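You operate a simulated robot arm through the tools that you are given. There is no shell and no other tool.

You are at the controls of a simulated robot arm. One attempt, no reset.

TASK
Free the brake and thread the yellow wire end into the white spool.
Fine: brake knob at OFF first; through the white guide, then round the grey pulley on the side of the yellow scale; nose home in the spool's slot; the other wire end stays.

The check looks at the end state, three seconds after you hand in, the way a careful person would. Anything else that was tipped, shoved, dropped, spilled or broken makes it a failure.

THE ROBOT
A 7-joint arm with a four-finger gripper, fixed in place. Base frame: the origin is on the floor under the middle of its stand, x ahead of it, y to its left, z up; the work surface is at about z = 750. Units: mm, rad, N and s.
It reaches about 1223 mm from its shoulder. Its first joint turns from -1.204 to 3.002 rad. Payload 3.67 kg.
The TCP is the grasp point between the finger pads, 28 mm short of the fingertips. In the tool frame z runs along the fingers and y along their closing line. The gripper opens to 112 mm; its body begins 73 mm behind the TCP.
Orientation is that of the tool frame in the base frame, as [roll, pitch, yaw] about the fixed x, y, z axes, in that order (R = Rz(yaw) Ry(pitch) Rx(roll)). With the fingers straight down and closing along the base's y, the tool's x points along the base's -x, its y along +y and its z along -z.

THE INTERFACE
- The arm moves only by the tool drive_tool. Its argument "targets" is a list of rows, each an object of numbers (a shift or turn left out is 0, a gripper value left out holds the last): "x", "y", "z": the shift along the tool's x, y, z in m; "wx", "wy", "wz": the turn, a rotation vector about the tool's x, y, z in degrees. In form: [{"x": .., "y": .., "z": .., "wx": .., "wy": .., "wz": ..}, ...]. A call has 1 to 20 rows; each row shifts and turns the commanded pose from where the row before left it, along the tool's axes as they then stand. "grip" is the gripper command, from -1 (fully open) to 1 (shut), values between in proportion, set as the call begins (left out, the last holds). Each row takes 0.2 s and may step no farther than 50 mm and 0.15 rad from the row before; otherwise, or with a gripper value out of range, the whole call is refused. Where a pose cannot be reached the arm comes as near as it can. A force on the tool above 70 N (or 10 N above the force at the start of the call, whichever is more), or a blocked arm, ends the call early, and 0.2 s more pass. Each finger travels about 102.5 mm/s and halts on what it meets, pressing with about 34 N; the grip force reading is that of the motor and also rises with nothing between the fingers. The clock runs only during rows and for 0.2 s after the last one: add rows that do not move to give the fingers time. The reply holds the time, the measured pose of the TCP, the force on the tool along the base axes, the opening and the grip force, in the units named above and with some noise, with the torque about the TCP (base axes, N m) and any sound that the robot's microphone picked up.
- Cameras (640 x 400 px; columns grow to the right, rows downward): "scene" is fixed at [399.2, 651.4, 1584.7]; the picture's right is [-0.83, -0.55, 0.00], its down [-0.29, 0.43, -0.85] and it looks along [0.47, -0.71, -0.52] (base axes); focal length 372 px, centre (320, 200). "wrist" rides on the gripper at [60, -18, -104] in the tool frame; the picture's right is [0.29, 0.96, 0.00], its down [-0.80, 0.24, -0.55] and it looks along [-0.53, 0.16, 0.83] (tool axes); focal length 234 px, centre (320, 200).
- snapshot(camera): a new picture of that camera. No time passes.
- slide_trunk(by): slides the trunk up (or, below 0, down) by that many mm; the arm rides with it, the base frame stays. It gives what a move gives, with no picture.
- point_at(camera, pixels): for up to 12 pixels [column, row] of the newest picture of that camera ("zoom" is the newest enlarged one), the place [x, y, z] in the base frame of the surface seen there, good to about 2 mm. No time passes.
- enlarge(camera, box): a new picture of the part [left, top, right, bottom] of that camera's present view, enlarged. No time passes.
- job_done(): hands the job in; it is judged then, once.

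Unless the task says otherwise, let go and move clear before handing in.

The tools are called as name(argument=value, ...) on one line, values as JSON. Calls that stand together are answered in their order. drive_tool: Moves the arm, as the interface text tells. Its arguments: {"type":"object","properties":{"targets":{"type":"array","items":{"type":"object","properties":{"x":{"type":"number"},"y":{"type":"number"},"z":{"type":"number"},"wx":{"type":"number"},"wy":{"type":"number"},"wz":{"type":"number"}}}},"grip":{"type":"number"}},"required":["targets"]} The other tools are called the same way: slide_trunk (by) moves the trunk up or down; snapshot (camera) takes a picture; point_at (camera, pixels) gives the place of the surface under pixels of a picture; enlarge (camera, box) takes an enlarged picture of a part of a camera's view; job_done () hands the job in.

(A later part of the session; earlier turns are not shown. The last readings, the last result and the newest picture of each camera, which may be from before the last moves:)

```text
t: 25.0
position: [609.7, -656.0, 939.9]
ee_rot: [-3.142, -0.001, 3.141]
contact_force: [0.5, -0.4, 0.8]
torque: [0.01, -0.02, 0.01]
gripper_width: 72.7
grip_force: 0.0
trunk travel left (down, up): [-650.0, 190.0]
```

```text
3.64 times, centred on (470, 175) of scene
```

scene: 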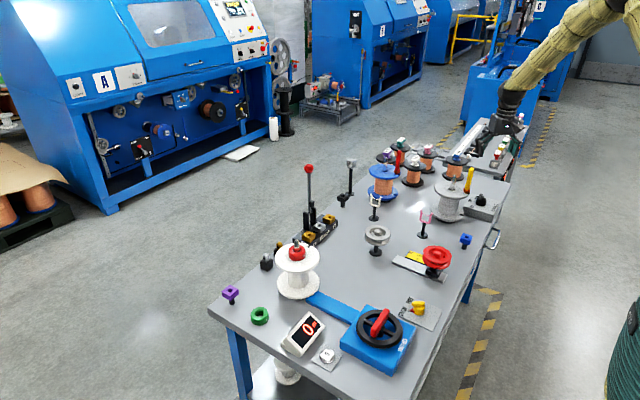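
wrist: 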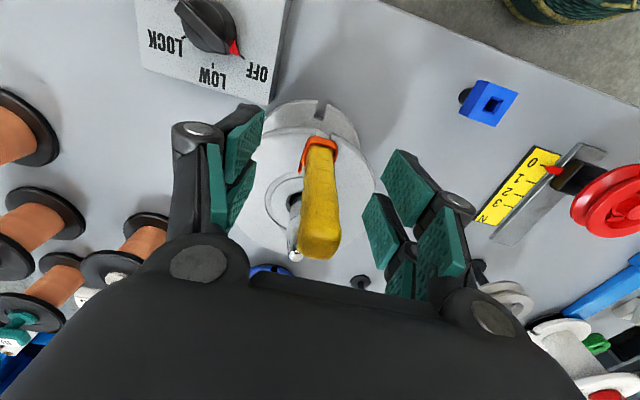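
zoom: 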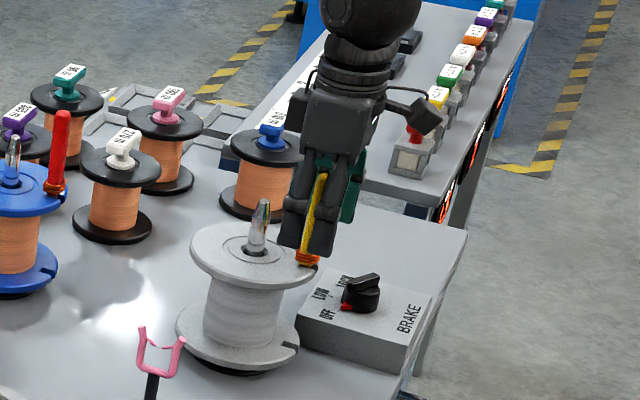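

The handle is centred between the pads. I'll close on it.

drive_tool(targets=[{}, {}, {}, {}], grip=1)

snapshot(camera="wrist")

enlarge(camera="scene", box=[440, 140, 500, 220])

```text
t: 26.0
position: [611.1, -656.1, 940.6]
ee_rot: [-3.142, -0.001, -3.141]
contact_force: [0.6, -0.2, 0.6]
torque: [0.0, 0.0, 0.01]
gripper_width: 15.3
grip_force: 33.9
trunk travel left (down, up): [-650.0, 190.0]
```

```text
taken
```

wrist: 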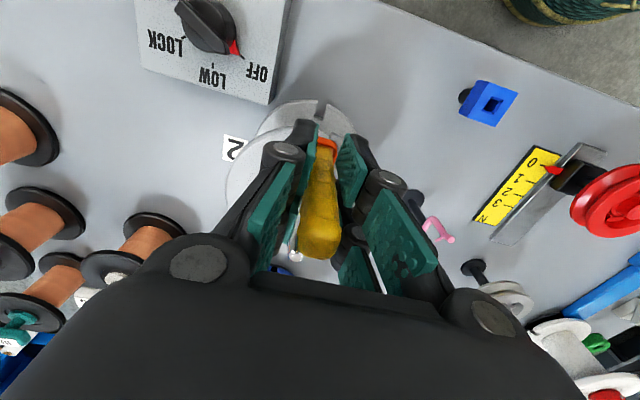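

```text
5.00 times, centred on (470, 180) of scene
```

zoom: 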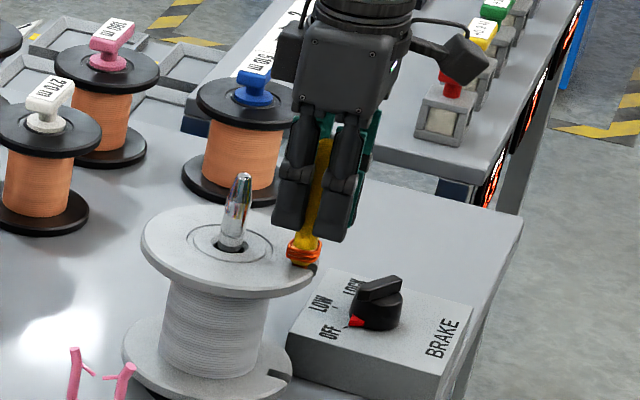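

The handle is gripped (15.3 mm, 34 N). I'll lift it gently out of the slot and watch the wire.

drive_tool(targets=[{"z": -0.006}, {"z": -0.008}, {"z": -0.01}, {"z": -0.01}, {}], grip=1)

snapshot(camera="wrist")

enlarge(camera="scene", box=[440, 140, 500, 220])

```text
t: 27.2
position: [610.5, -656.2, 974.4]
ee_rot: [3.14, 0.0, 3.14]
contact_force: [0.6, -0.4, -0.4]
torque: [0.02, -0.05, -0.01]
gripper_width: 15.1
grip_force: 33.9
trunk travel left (down, up): [-650.0, 190.0]
```

```text
taken
```

wrist: 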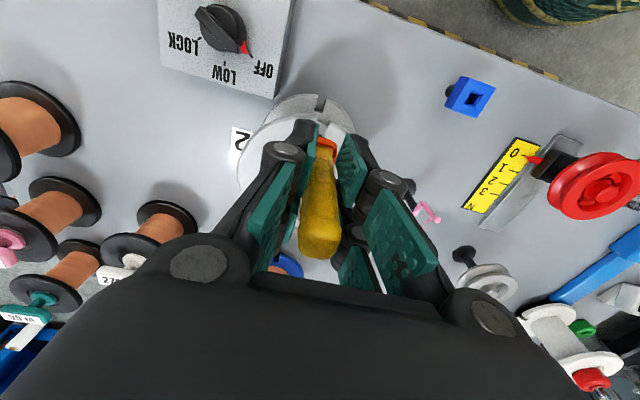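

```text
5.00 times, centred on (470, 180) of scene
```

zoom: 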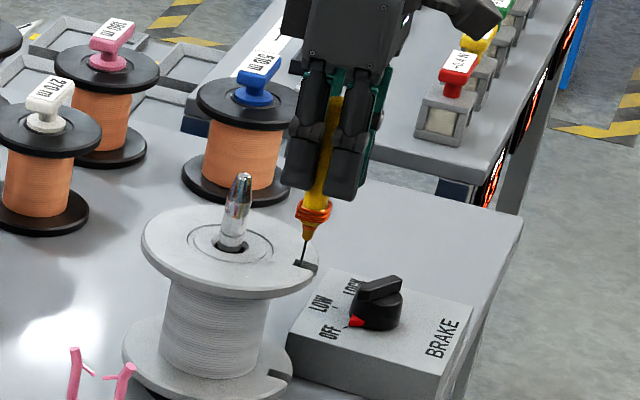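

The yellow end came out of the slot, and a thin dark wire now runs from the nose tip (zoom 306, 238) down to the slot. I'll measure the nose and the wire.

enlarge(camera="scene", box=[455, 170, 485, 215])

point_at(camera="zoom", pixels=[[320, 200], [330, 150], [318, 130]])

```text
8.89 times, centred on (470, 192) of scene
```

zoom: 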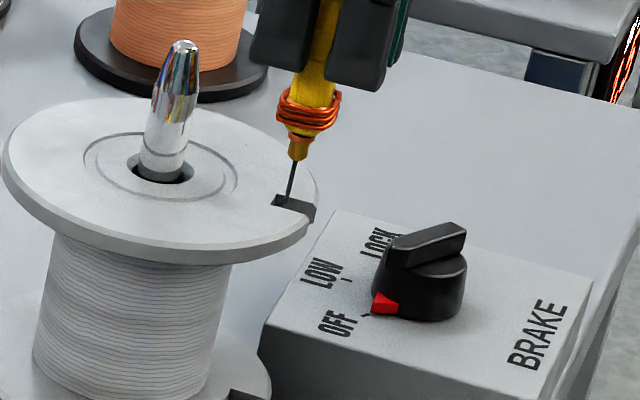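

```text
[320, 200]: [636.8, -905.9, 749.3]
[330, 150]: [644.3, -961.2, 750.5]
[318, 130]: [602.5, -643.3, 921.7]
```

I'll measure the nose tip and the slot edges in this enlargement.

point_at(camera="zoom", pixels=[[298, 156], [298, 148], [300, 135], [307, 112], [293, 178], [288, 196], [275, 203], [312, 212], [285, 196], [318, 205], [30, 150]])

```text
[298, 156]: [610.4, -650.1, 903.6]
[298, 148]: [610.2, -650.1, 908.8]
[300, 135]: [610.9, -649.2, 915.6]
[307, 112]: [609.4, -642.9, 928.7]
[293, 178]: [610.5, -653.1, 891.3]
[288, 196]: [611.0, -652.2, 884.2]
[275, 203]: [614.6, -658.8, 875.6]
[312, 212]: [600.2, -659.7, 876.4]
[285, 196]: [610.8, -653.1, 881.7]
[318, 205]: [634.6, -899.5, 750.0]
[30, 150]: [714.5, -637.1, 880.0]
```

The nose tip is 72 mm below the TCP, and the wire comes out of the tip. I'll first slide straight outward (-x) so the wire leaves the slot through its open end, then drop to winding height.

drive_tool(targets=[{"x": 0.012}, {"x": 0.012}, {"x": 0.012}, {"x": 0.012}, {}], grip=1)

snapshot(camera="wrist")

enlarge(camera="scene", box=[440, 150, 500, 225])

```text
t: 28.4
position: [563.5, -654.7, 974.0]
ee_rot: [-3.141, -0.001, -3.142]
contact_force: [0.0, 0.0, -0.3]
torque: [0.02, 0.0, -0.02]
gripper_width: 15.4
grip_force: 33.8
trunk travel left (down, up): [-650.0, 190.0]
```

```text
taken
```

wrist: 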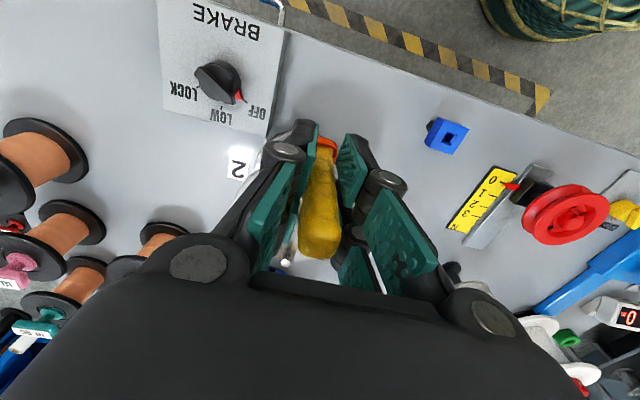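

```text
5.33 times, centred on (470, 188) of scene
```

zoom: 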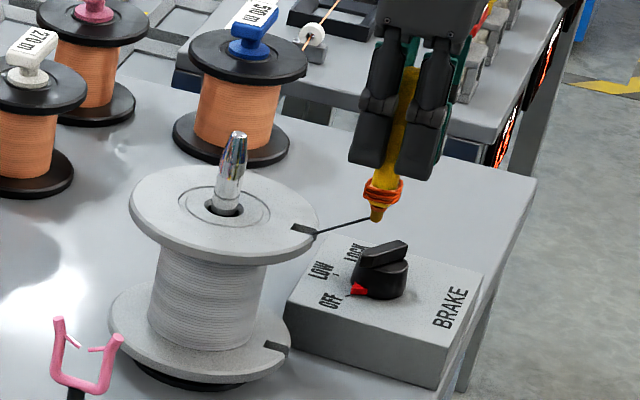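

The wire now runs from the nose to the slot mouth near zoom (315, 232). I'll look closer at how it leaves the spool.

enlarge(camera="scene", box=[455, 180, 490, 215])

point_at(camera="zoom", pixels=[[360, 180], [300, 200]])

```text
11.43 times, centred on (472, 198) of scene
```

zoom: 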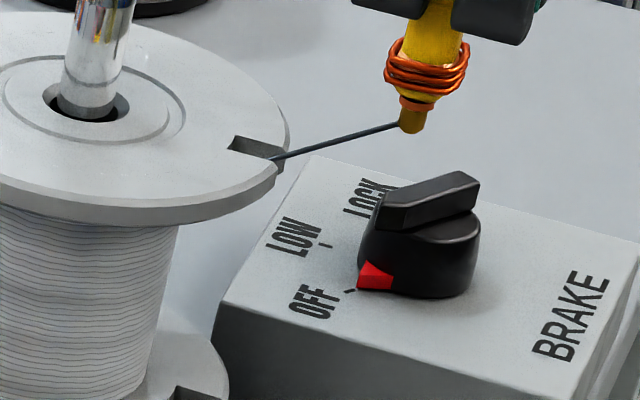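

```text
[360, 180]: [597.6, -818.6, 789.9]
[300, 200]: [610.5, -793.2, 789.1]
```

I'll measure points along the wire.

point_at(camera="zoom", pixels=[[395, 125], [370, 131], [340, 139], [310, 147], [290, 153], [278, 156], [272, 158], [410, 128], [250, 148], [230, 142]])

```text
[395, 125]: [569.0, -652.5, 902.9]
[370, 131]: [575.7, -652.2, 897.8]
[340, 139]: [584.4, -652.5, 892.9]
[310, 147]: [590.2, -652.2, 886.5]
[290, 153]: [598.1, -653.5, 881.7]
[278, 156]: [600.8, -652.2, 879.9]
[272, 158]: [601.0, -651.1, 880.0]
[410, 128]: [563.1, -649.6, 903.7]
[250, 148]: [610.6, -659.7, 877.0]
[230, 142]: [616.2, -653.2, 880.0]
```

The wire is straight from the winding (at about z≈858) through the slot mouth. I'll lower the nose to about z=850 so the wire runs under the flange, then go round the +y side of the spool.

drive_tool(targets=[{"z": 0.015}, {"z": 0.015}, {"z": 0.015}, {"z": 0.007}, {}], grip=1)

enlarge(camera="scene", box=[440, 160, 500, 225])

```text
t: 29.6
position: [563.6, -655.5, 924.1]
ee_rot: [-3.141, 0.002, 3.141]
contact_force: [-0.5, -1.2, -0.8]
torque: [-0.02, 0.0, -0.01]
gripper_width: 15.3
grip_force: 34.1
trunk travel left (down, up): [-650.0, 190.0]
```

```text
6.15 times, centred on (470, 192) of scene
```

zoom: 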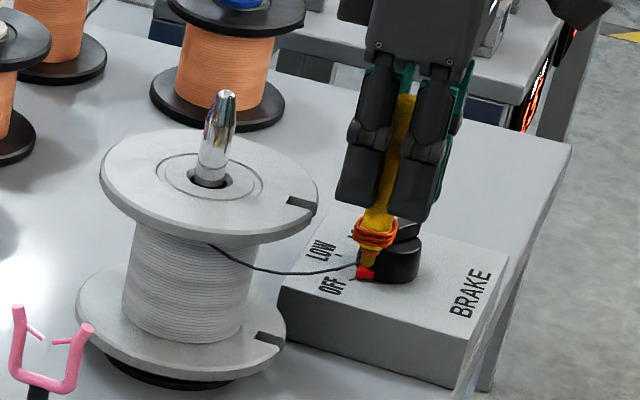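

The wire now sags freely from the +y side of the winding to the nose, so it behaves as a flexible wire. I'll go round the spool's +y side at this height towards the white guide.

drive_tool(targets=[{"x": -0.004, "y": 0.0225}, {"x": -0.004, "y": 0.0225}, {"x": -0.004, "y": 0.0225}, {"x": -0.005, "y": 0.0225}, {"x": -0.02, "y": 0.00875}, {"x": -0.02, "y": 0.00875}, {"x": -0.02, "y": 0.00875}, {"x": -0.02, "y": 0.00875}, {}], grip=1)

enlarge(camera="scene", box=[400, 140, 500, 240])

snapshot(camera="scene")

```text
t: 31.6
position: [658.3, -528.9, 921.2]
ee_rot: [3.14, 0.0, 3.142]
contact_force: [0.1, -0.7, -1.1]
torque: [0.01, -0.01, 0.01]
gripper_width: 15.5
grip_force: 33.4
trunk travel left (down, up): [-650.0, 190.0]
```

```text
4.00 times, centred on (450, 190) of scene
```

zoom: 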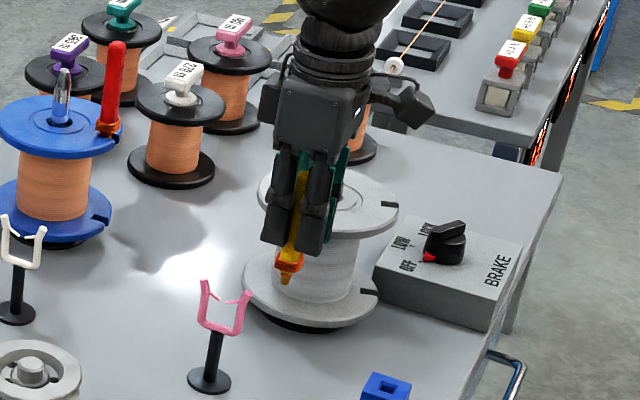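

```text
taken
```

scene: 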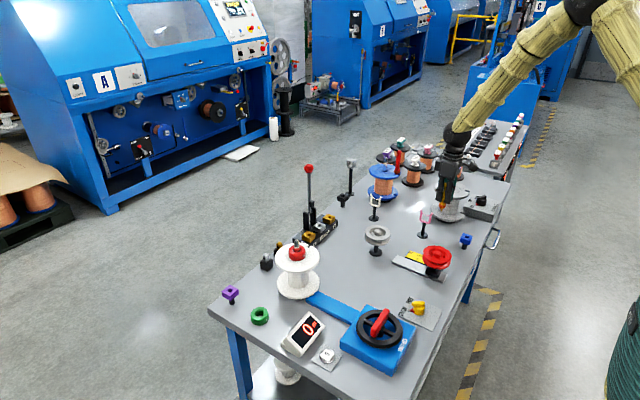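

The nose is in front of the grey spool with no contact. I'll continue towards the white guide and then check the wire.

drive_tool(targets=[{"x": -0.024, "y": -0.004}, {"x": -0.024, "y": -0.004}, {"x": -0.024, "y": -0.004}, {"x": -0.024, "y": -0.004}, {"x": -0.024, "y": -0.004}, {}], grip=1)

enlarge(camera="scene", box=[360, 150, 480, 250])

snapshot(camera="wrist")

```text
t: 33.0
position: [779.7, -550.1, 923.0]
ee_rot: [-3.141, 0.0, -3.141]
contact_force: [-0.2, -0.5, -0.2]
torque: [0.01, 0.01, -0.02]
gripper_width: 15.4
grip_force: 34.0
trunk travel left (down, up): [-650.0, 190.0]
```

```text
4.00 times, centred on (420, 200) of scene
```

zoom: 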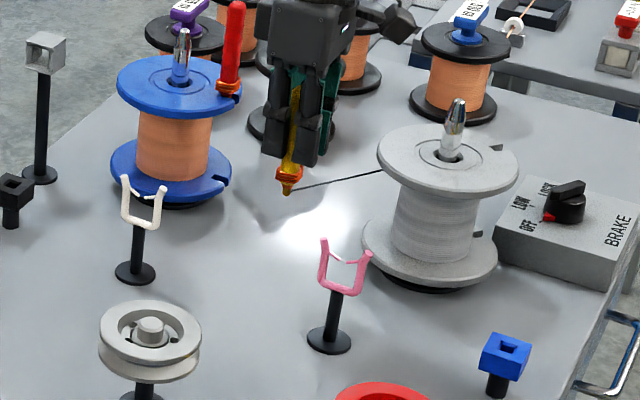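

```text
taken
```

wrist: 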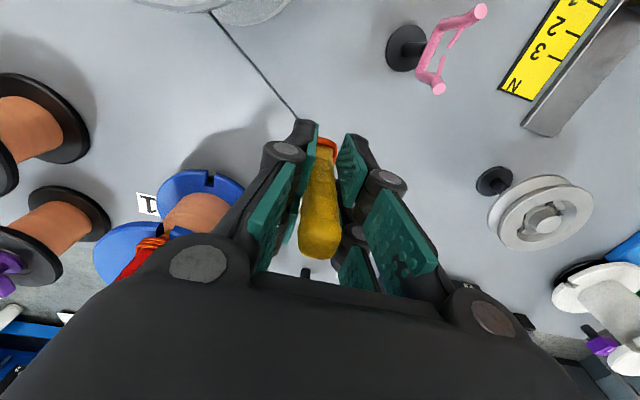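

The wire is taut from the nose to the far (-y) side of the winding, and the spool has been turning. I'll measure the wire's line.

point_at(camera="zoom", pixels=[[300, 187], [320, 183], [340, 180], [360, 176], [378, 172], [287, 188]])

point_at(camera="wrist", pixels=[[213, 14], [235, 42], [260, 70], [280, 96], [295, 114]])

```text
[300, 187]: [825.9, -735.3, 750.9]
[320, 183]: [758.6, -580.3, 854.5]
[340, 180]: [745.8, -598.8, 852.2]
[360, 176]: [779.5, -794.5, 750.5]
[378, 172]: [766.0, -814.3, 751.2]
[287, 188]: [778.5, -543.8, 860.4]
```

```text
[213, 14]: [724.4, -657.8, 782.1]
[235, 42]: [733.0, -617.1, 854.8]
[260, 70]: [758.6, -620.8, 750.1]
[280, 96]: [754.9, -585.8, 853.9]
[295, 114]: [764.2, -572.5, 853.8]
```

The wire leaves the winding at z≈855 on a circle of about 39 mm radius. Before crossing the guide I need to know where the tall lever, the post and the PRESS block stand beyond it.

snapshot(camera="scene")

point_at(camera="scene", pixels=[[309, 168], [310, 195], [309, 215], [351, 163], [349, 190], [343, 197], [330, 218], [320, 228], [308, 240], [330, 232], [377, 196], [300, 235]])

enlarge(camera="scene", box=[290, 150, 410, 260])

```text
taken
```

scene: 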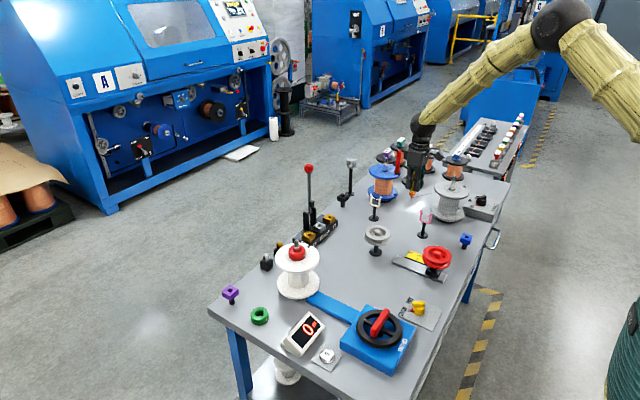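

```text
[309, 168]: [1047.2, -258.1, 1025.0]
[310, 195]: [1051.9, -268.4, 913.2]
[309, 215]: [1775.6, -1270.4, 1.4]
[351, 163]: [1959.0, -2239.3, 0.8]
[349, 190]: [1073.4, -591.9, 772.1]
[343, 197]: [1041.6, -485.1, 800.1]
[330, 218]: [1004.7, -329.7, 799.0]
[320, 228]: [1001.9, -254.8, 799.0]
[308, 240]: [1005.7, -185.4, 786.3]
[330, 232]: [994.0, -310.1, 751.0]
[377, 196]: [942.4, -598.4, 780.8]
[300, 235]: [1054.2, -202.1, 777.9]
```

```text
3.64 times, centred on (350, 205) of scene
```

zoom: 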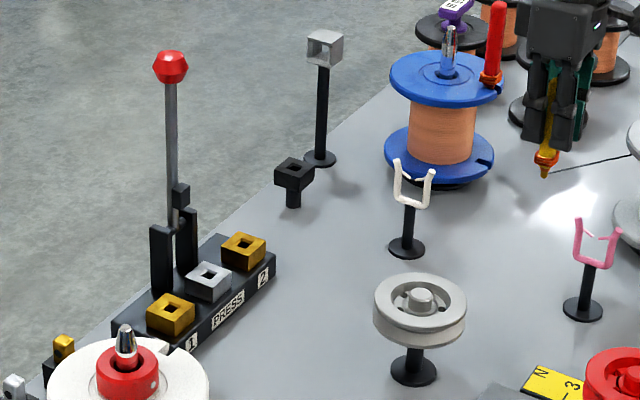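

The path beyond the guide is clear (the lever is at about (1048, -260)). I'll raise the nose to about z=883, carry it over the guide along the wire's own line to about (943, -445), then check the wire over the fork.

drive_tool(targets=[{"z": -0.016}, {"x": -0.02025, "y": 0.0065, "z": -0.004}, {"x": -0.02025, "y": 0.0065, "z": -0.004}, {"x": -0.02025, "y": 0.0065, "z": -0.004}, {"x": -0.02025, "y": 0.0065, "z": -0.004}, {"x": -0.0167, "y": 0.01526}, {"x": -0.0167, "y": 0.01526}, {"x": -0.0167, "y": 0.01526}, {"x": -0.0167, "y": 0.01526}, {"x": -0.0167, "y": 0.01526}, {}], grip=1)

enlarge(camera="scene", box=[340, 160, 420, 225])

snapshot(camera="wrist")

```text
t: 35.4
position: [942.8, -448.1, 955.6]
ee_rot: [3.141, 0.0, -3.14]
contact_force: [0.4, -0.4, -0.5]
torque: [0.03, -0.01, -0.02]
gripper_width: 15.5
grip_force: 34.3
trunk travel left (down, up): [-650.0, 190.0]
```

```text
6.15 times, centred on (380, 192) of scene
```

zoom: 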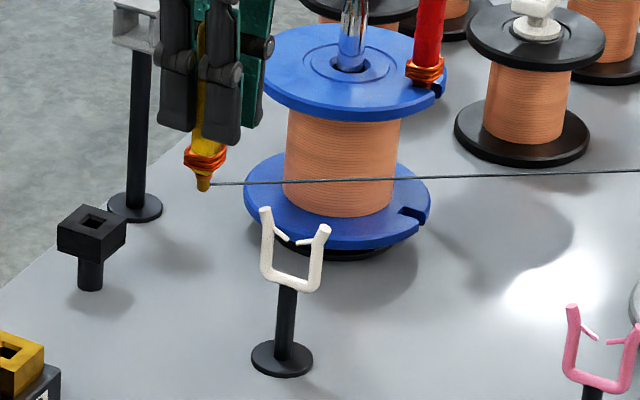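

```text
taken
```

wrist: 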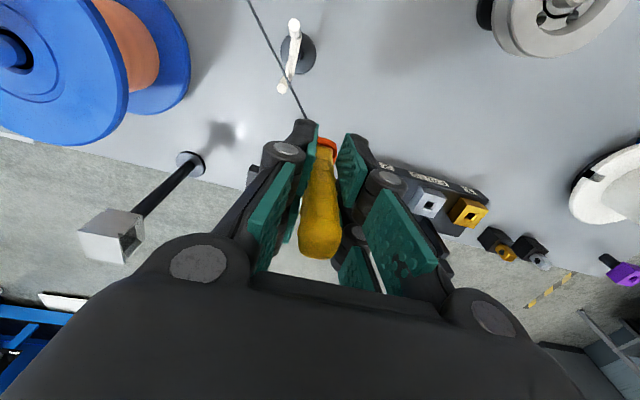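

The wire now passes above the white guide. I'll zoom in with the wrist view and measure where it crosses the fork plane y=-486.

enlarge(camera="wrist", box=[240, 0, 330, 125])

point_at(camera="wrist", pixels=[[262, 30], [272, 50], [280, 67], [288, 82], [296, 98], [303, 113], [294, 22], [282, 88]])

```text
3.20 times, centred on (285, 62) of wrist
```

zoom: 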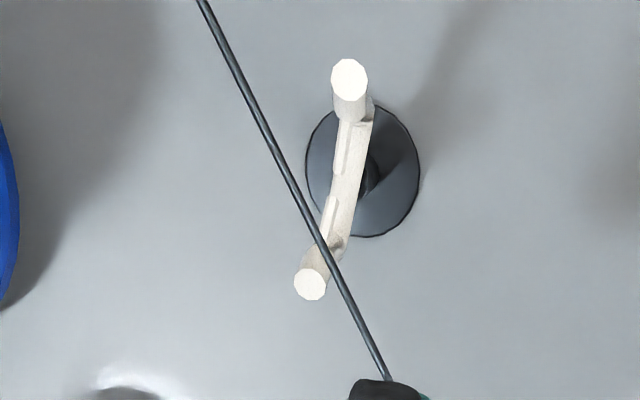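

```text
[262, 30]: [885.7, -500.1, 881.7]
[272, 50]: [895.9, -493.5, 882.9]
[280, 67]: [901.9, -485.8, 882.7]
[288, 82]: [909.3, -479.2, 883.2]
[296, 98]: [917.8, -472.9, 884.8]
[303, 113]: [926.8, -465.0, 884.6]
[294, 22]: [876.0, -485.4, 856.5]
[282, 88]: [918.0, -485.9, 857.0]
```

The wire crosses the fork plane at x≈902, while the gap is near x≈899. I'll measure the barb tips again from this view.

point_at(camera="zoom", pixels=[[340, 170], [341, 160], [343, 145], [334, 200], [332, 208], [328, 225], [336, 185], [348, 195], [357, 140], [349, 78], [310, 284]])

enlarge(camera="wrist", box=[270, 15, 315, 95])

```text
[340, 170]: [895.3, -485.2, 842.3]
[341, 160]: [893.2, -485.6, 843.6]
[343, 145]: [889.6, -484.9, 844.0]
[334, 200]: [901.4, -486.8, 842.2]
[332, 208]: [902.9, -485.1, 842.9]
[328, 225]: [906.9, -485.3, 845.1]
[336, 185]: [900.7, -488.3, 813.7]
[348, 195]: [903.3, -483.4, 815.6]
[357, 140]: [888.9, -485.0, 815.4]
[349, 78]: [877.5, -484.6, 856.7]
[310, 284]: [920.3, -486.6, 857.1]
```

```text
5.00 times, centred on (292, 55) of wrist
```

zoom: 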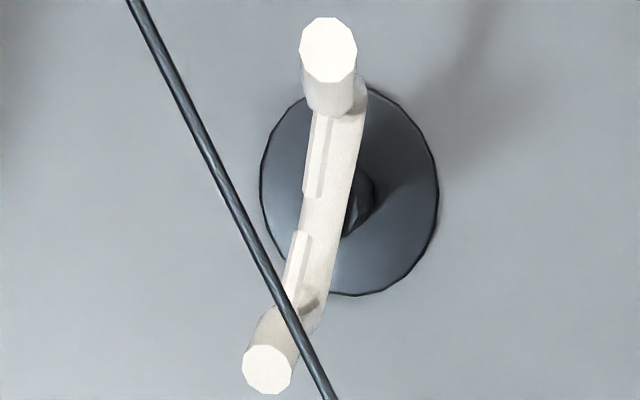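

The gap centre is at x≈898.7, about 5–6 mm wide. I'll shift the nose 3.7 mm towards -x and lower it until the wire is just above the barbs, then look again.

drive_tool(targets=[{"x": 0.0037}, {"z": 0.01}, {"z": 0.01}, {"z": 0.01}, {"z": 0.006}, {}], grip=1)

snapshot(camera="wrist")

enlarge(camera="wrist", box=[240, 0, 330, 100])

enlarge(camera="scene", box=[355, 180, 400, 215])

```text
t: 36.8
position: [939.7, -446.9, 917.4]
ee_rot: [3.141, 0.001, 3.14]
contact_force: [-0.1, 0.2, -0.5]
torque: [-0.02, 0.0, 0.03]
gripper_width: 15.3
grip_force: 33.9
trunk travel left (down, up): [-650.0, 190.0]
```

```text
taken
```

wrist: 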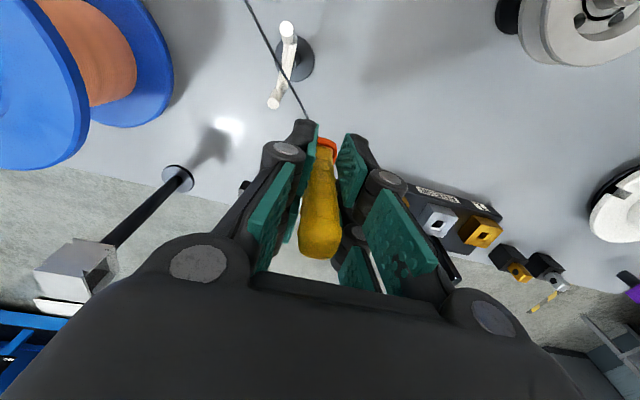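

```text
4.00 times, centred on (285, 50) of wrist
```

zoom: 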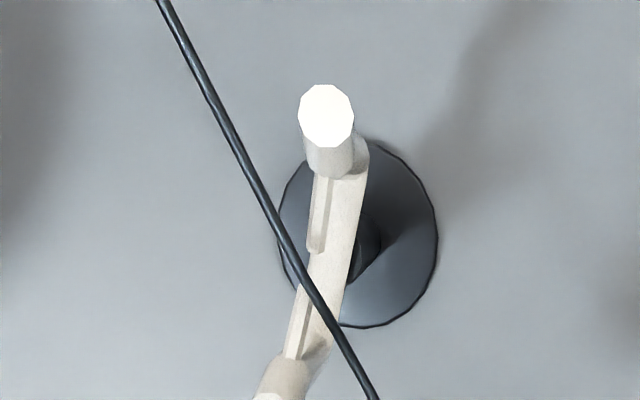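

```text
11.43 times, centred on (378, 198) of scene
```

zoom: 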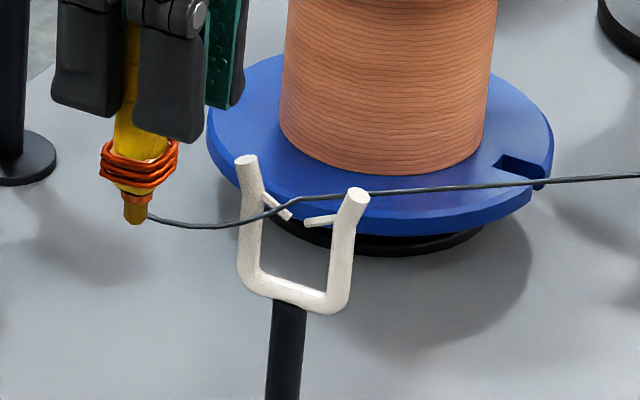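

The wire is now just over the barb on the +x side (wrist zoom about 305, 285), with a bit of slack. I'll measure the wire against the gap.

enlarge(camera="wrist", box=[265, 30, 310, 100])

point_at(camera="wrist", pixels=[[274, 53], [278, 60], [280, 65], [283, 70], [286, 76], [291, 85], [298, 100], [260, 27], [284, 60], [279, 80]])

```text
5.71 times, centred on (288, 65) of wrist
```

zoom: 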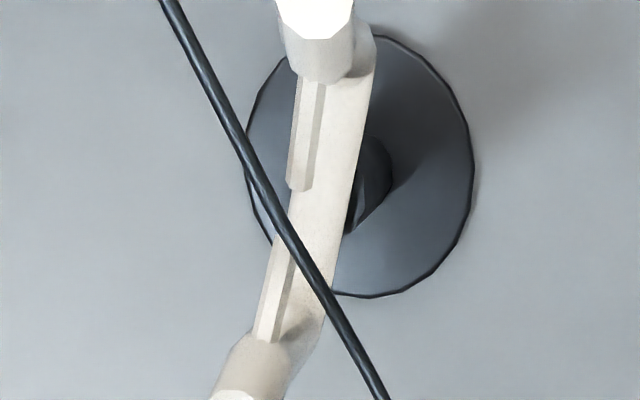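

```text
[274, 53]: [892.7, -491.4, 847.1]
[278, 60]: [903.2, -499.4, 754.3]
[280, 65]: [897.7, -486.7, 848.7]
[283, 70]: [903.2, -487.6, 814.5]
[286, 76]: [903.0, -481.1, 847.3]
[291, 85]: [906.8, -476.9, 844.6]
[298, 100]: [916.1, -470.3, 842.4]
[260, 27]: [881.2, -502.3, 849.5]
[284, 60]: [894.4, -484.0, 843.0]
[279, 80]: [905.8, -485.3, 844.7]
```

The wire crosses the fork plane at x≈898.7, z≈848, right above the gap. I'll lower a further 10 mm and look.

drive_tool(targets=[{"z": 0.005}, {"z": 0.005}, {}, {}], grip=1)

enlarge(camera="wrist", box=[265, 30, 310, 100])

enlarge(camera="scene", box=[355, 180, 400, 215])

```text
t: 37.8
position: [940.2, -446.9, 908.8]
ee_rot: [-3.142, -0.001, -3.141]
contact_force: [-0.6, -0.8, 0.3]
torque: [-0.01, 0.03, -0.03]
gripper_width: 15.2
grip_force: 34.1
trunk travel left (down, up): [-650.0, 190.0]
```

```text
5.71 times, centred on (288, 65) of wrist
```

zoom: 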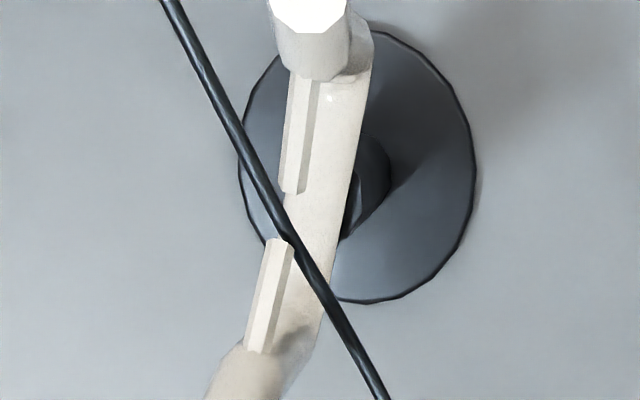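

```text
11.43 times, centred on (378, 198) of scene
```

zoom: 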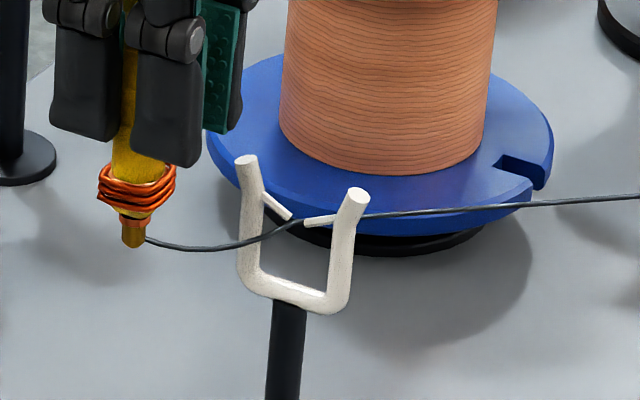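

The wire is at barb level, right in the gap. I'll continue lowering.

drive_tool(targets=[{"z": 0.005}, {"z": 0.005}, {"z": 0.004}, {}, {}], grip=1)

enlarge(camera="wrist", box=[265, 30, 310, 100])

enlarge(camera="scene", box=[355, 180, 400, 215])

```text
t: 39.0
position: [940.2, -447.5, 894.5]
ee_rot: [3.141, -0.002, -3.141]
contact_force: [0.4, -0.8, -1.0]
torque: [0.0, 0.0, -0.02]
gripper_width: 15.3
grip_force: 34.0
trunk travel left (down, up): [-650.0, 190.0]
```

```text
5.71 times, centred on (288, 65) of wrist
```

zoom: 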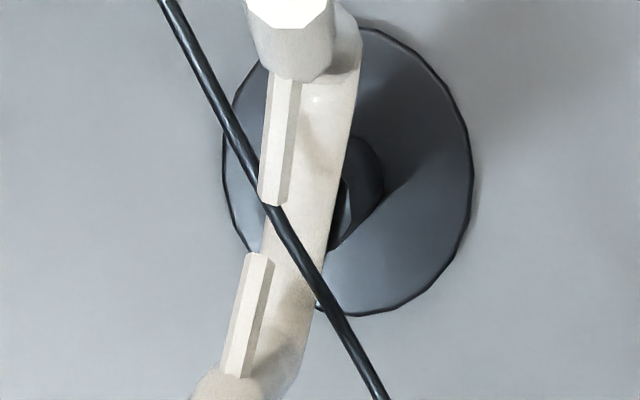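

```text
11.43 times, centred on (378, 198) of scene
```

zoom: 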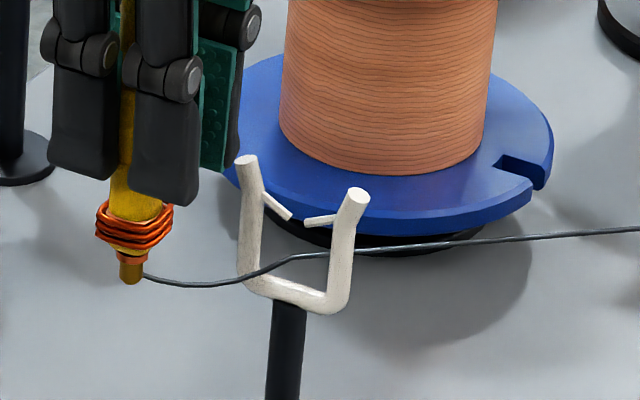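

The wire is inside the U, below both barbs: the scene zoom shows it at row 255, well under the tips at 218, and the wrist view shows a barb covering it. Now I'll keep the nose low and move it round to the -x side of the grey pulley, the side of the yellow scale.

drive_tool(targets=[{"x": 0.004, "y": 0.016, "z": 0.002}, {"x": 0.006, "y": 0.016, "z": 0.002}, {"x": 0.018, "y": 0.005}, {"x": 0.018, "y": 0.005}, {"x": 0.018, "y": 0.005}, {"x": 0.018, "y": 0.004}, {"x": 0.018, "y": 0.004}, {}], grip=1)

enlarge(camera="scene", box=[350, 175, 420, 255])

snapshot(camera="wrist")

```text
t: 40.8
position: [840.2, -394.6, 889.2]
ee_rot: [3.141, -0.001, 3.141]
contact_force: [-0.1, -0.6, -0.6]
torque: [0.0, 0.03, 0.0]
gripper_width: 15.3
grip_force: 34.1
trunk travel left (down, up): [-650.0, 190.0]
```

```text
5.00 times, centred on (385, 215) of scene
```

zoom: 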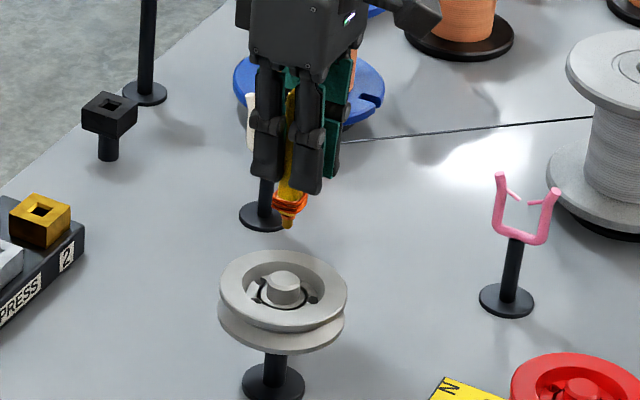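

```text
taken
```

wrist: 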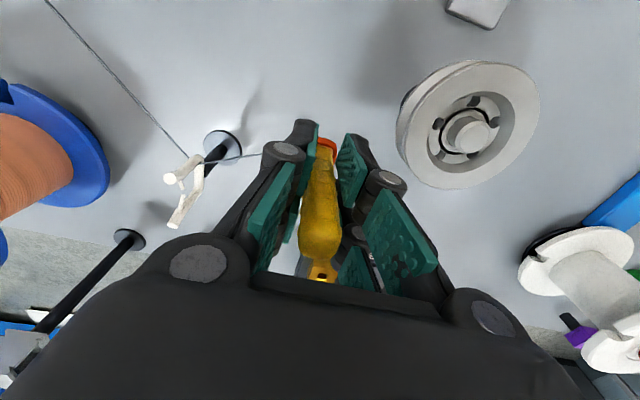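

The wire bends at the white guide's -x prong. I'll enlarge to make sure it's still inside the fork.

enlarge(camera="wrist", box=[150, 120, 280, 240])

point_at(camera="wrist", pixels=[[170, 138], [185, 153], [205, 161], [220, 159], [240, 157], [255, 155], [169, 179], [178, 224]])

```text
3.33 times, centred on (215, 180) of wrist
```

zoom: 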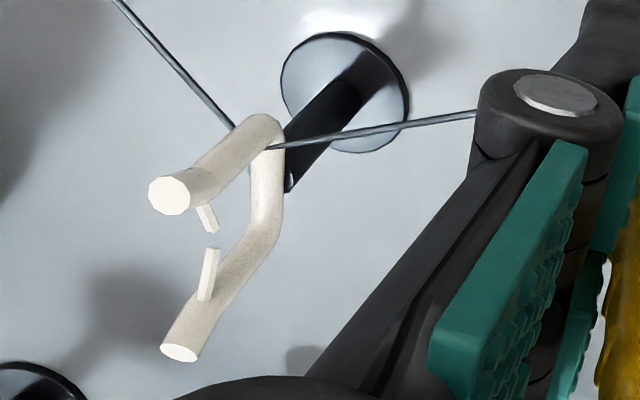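

```text
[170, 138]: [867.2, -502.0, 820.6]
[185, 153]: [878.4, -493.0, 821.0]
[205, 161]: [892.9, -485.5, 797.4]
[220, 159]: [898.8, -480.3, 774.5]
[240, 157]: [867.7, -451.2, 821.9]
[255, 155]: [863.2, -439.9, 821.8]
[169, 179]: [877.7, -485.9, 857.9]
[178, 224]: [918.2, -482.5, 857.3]
```

The wire lies inside the fork's lower corner at z≈821, correctly threaded. Next I'll carry the nose past the pulley's -x side at groove height.

drive_tool(targets=[{"x": 0.022, "y": 0.007, "z": -0.0008}, {"x": 0.022, "y": 0.007, "z": -0.0008}, {"x": 0.022, "y": 0.007, "z": -0.0008}, {"x": 0.022, "y": 0.007, "z": -0.0008}, {"x": 0.022, "y": 0.007, "z": -0.0008}, {"x": 0.0027, "y": 0.02, "z": -0.002}, {"x": 0.0027, "y": 0.02, "z": -0.002}, {"x": 0.0027, "y": 0.02, "z": -0.002}, {}], grip=1)

enlarge(camera="scene", box=[350, 175, 450, 265])

snapshot(camera="wrist")

```text
t: 42.8
position: [722.2, -296.5, 899.1]
ee_rot: [3.14, 0.0, -3.141]
contact_force: [0.6, 0.4, -0.6]
torque: [0.0, -0.01, -0.03]
gripper_width: 15.0
grip_force: 33.8
trunk travel left (down, up): [-650.0, 190.0]
```

```text
4.44 times, centred on (400, 220) of scene
```

zoom: 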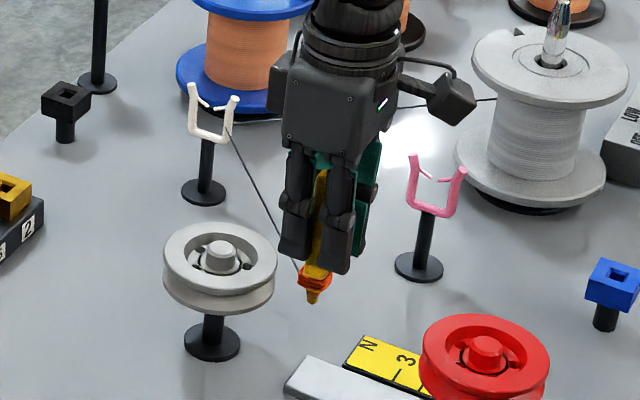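

```text
taken
```

wrist: 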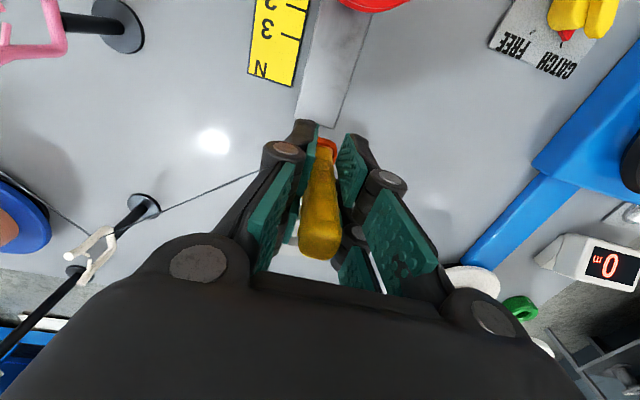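

The wire now runs from the guide past the -x side of the pulley. Before going on I'll measure the wind box, arm and display near the next part of the path.

snapshot(camera="scene")

point_at(camera="scene", pixels=[[380, 322], [402, 325], [360, 330], [350, 316], [330, 306], [305, 325], [297, 252], [415, 306], [260, 316], [399, 262], [410, 256], [320, 298]])

```text
taken
```

scene: 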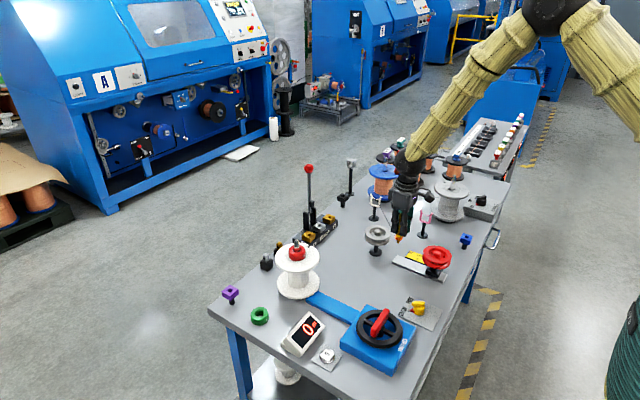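

```text
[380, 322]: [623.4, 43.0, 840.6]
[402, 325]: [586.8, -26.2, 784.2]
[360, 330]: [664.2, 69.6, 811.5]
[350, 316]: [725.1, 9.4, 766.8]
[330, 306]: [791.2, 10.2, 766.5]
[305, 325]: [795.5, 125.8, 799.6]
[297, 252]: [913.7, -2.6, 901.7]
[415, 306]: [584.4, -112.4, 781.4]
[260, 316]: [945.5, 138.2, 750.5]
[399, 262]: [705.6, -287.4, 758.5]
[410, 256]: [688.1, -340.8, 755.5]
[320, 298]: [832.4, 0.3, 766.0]
```

The wind box lies at x < 725, y > -60, so it's clear of my path. I'll continue past the pulley so the wire lays into its groove.

drive_tool(targets=[{"x": -0.002, "y": 0.0187, "z": -0.0007}, {"x": -0.002, "y": 0.0187, "z": -0.0007}, {"x": -0.002, "y": 0.0187, "z": -0.0006}, {"x": -0.0123, "y": 0.0183}, {"x": -0.0123, "y": 0.0183}, {"x": -0.0123, "y": 0.0183}, {}], grip=1)

enlarge(camera="scene", box=[340, 185, 430, 265])

snapshot(camera="wrist")

```text
t: 44.4
position: [763.4, -186.3, 901.7]
ee_rot: [3.141, 0.001, 3.141]
contact_force: [-0.5, 0.3, -0.4]
torque: [0.01, 0.02, 0.01]
gripper_width: 15.3
grip_force: 34.1
trunk travel left (down, up): [-650.0, 190.0]
```

```text
5.00 times, centred on (385, 225) of scene
```

zoom: 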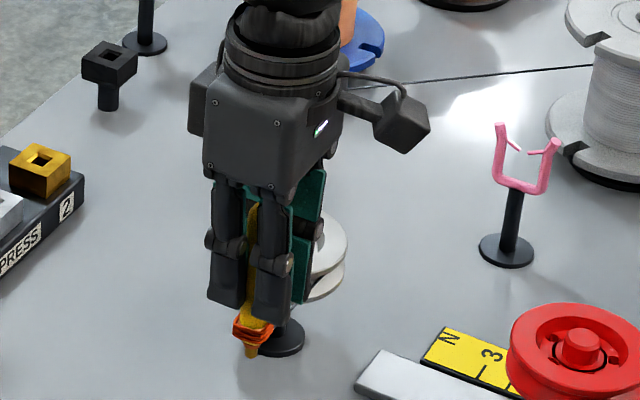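

```text
taken
```

wrist: 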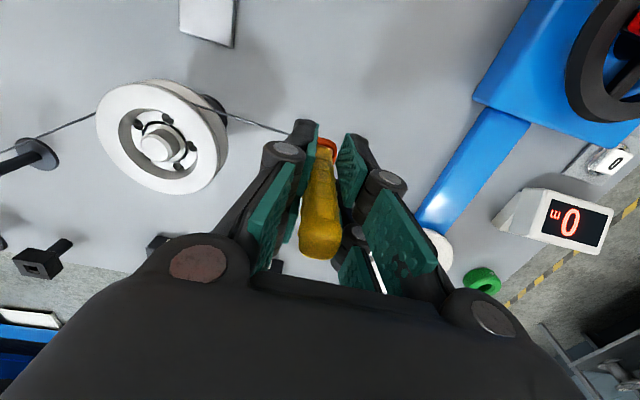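

In the wrist view the wire reaches the pulley at (95, 115), goes behind its upper (-x) edge and emerges at (225, 115). I'll enlarge to check that it's in the groove.

enlarge(camera="wrist", box=[60, 60, 300, 210])

point_at(camera="wrist", pixels=[[40, 137], [60, 128], [80, 120], [93, 114], [232, 117], [250, 122], [270, 128], [282, 131]])

```text
2.67 times, centred on (180, 135) of wrist
```

zoom: 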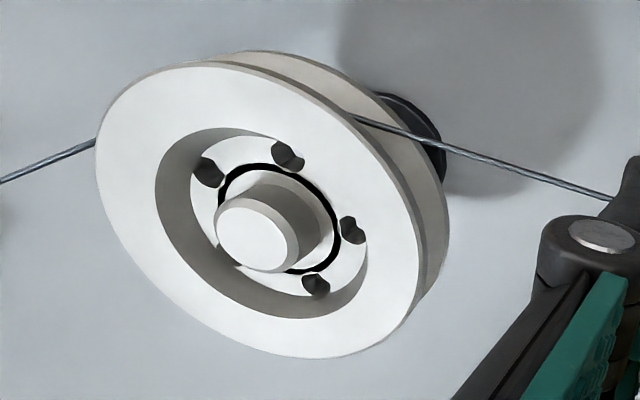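

```text
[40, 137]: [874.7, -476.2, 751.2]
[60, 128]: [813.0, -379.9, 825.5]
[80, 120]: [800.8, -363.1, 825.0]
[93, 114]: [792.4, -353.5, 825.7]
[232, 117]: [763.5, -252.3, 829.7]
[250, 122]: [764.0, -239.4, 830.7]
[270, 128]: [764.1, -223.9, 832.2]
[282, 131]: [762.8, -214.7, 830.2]
```

The wire sits in the pulley's groove on the -x side (entry z≈826, exit z≈830). I'll turn the gripper 90° so its fingers will open along ±x at the white spool, clear of the post.

drive_tool(targets=[{"wz": -7.5}, {"wz": -7.5}, {"wz": -7.5}, {"wz": -7.5}, {"wz": -7.5}, {"wz": -7.5}, {"wz": -7.5}, {"wz": -7.5}, {"wz": -7.5}, {"wz": -7.5}, {"wz": -7.5}, {"wz": -7.5}, {}], grip=1)

snapshot(camera="wrist")

snapshot(camera="scene")

```text
t: 47.2
position: [763.8, -187.0, 902.5]
ee_rot: [3.141, -0.001, -1.569]
contact_force: [0.1, -0.2, -0.7]
torque: [-0.03, 0.03, -0.03]
gripper_width: 15.3
grip_force: 34.1
trunk travel left (down, up): [-650.0, 190.0]
```

```text
taken
```

wrist: 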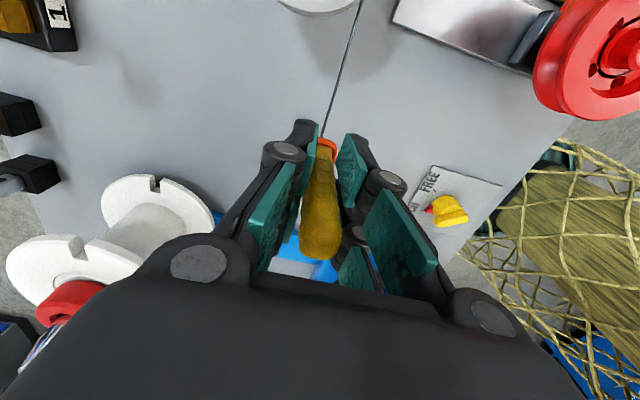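

```text
taken
```

scene: 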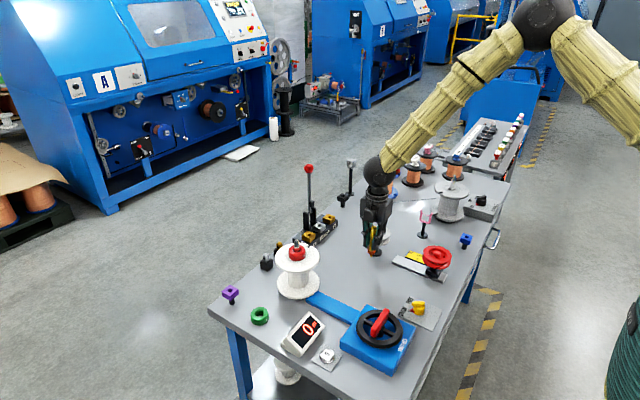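

The turn went fine, and the white spool's slot is visible at about (80, 248) in the wrist view. I'll measure its edges from here.

enlarge(camera="wrist", box=[0, 220, 160, 330])

point_at(camera="zoom", pixels=[[300, 60], [345, 70], [310, 140], [350, 145], [320, 100], [290, 95], [360, 110], [100, 200], [200, 300]])

```text
3.64 times, centred on (80, 275) of wrist
```

zoom: 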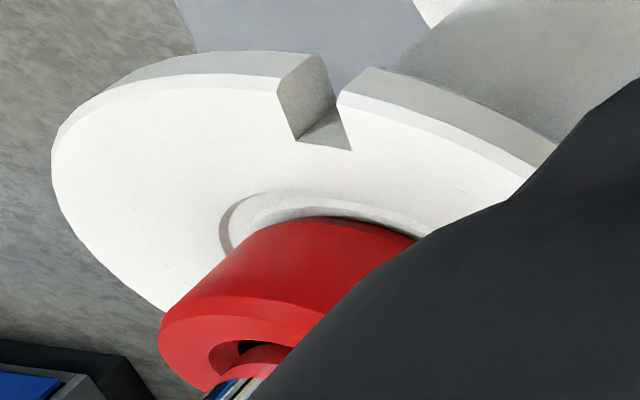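

```text
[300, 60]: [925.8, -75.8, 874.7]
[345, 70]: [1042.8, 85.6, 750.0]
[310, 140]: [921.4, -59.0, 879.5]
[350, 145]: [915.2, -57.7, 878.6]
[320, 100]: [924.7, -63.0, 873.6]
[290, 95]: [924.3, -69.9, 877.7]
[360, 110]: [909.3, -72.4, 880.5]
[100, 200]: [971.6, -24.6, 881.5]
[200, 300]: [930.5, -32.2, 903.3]
```

The slot runs from x≈914.5 to 925, its inner end is at y≈-58 and its mouth at y≈-76. I'll bring the nose to just outside the mouth, slightly above the seated height.

drive_tool(targets=[{"x": -0.0111, "y": -0.0226, "z": -0.0061}, {"x": -0.0111, "y": -0.0226, "z": -0.0061}, {"x": -0.0111, "y": -0.0226, "z": -0.0061}, {"x": -0.0111, "y": -0.0226, "z": -0.0061}, {"x": -0.0111, "y": -0.0226, "z": -0.0061}, {"x": -0.0111, "y": -0.0226, "z": -0.0061}, {"x": -0.0111, "y": -0.0224, "z": -0.0061}, {}, {}], grip=1)

snapshot(camera="wrist")

enlarge(camera="scene", box=[270, 190, 400, 310])

```text
t: 49.2
position: [923.5, -110.8, 945.1]
ee_rot: [3.141, 0.0, -1.571]
contact_force: [-0.3, -0.3, 0.4]
torque: [0.0, 0.01, 0.03]
gripper_width: 15.2
grip_force: 33.9
trunk travel left (down, up): [-650.0, 190.0]
```

```text
taken
```

wrist: 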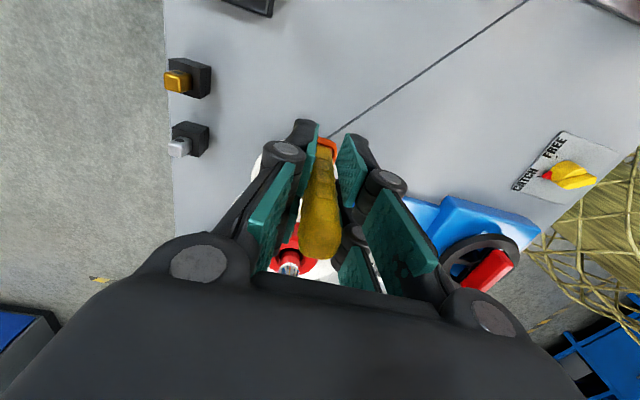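

```text
3.33 times, centred on (335, 250) of scene
```

zoom: 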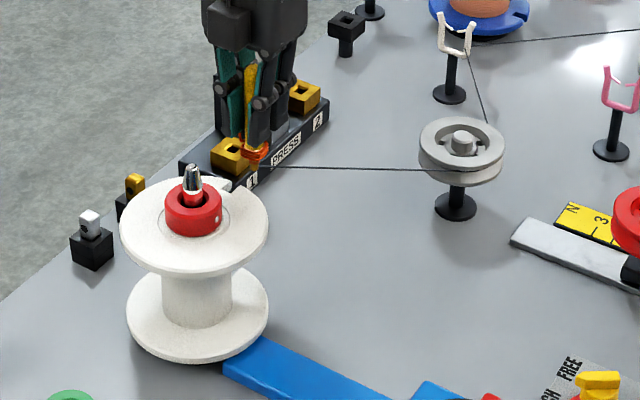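

The routing reads correctly: grey spool, white guide, pulley's -x side, then the nose. I'll enlarge the pulley and the nose beside the slot.

enlarge(camera="scene", box=[355, 215, 400, 250])

enlarge(camera="scene", box=[290, 215, 370, 275])

point_at(camera="zoom", pixels=[[180, 205], [185, 215], [186, 220], [200, 205], [230, 206], [190, 190], [105, 250], [130, 230]])

```text
11.43 times, centred on (378, 232) of scene
```

zoom: 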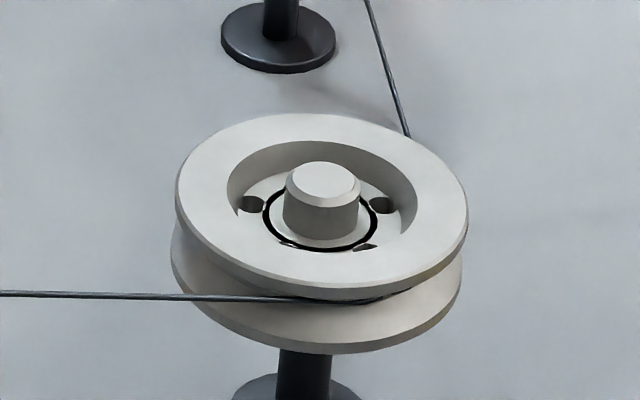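

```text
6.67 times, centred on (330, 245) of scene
```

zoom: 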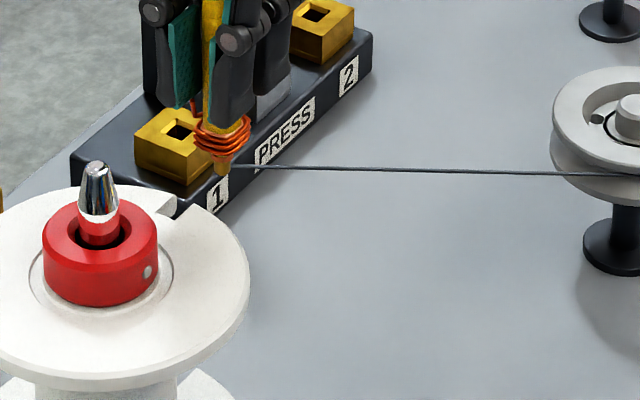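

```text
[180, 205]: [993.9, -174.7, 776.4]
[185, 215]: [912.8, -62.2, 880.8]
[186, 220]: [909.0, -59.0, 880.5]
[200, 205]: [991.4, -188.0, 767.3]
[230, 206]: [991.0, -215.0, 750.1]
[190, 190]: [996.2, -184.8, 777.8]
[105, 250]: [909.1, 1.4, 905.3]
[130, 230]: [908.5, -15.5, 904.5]
```

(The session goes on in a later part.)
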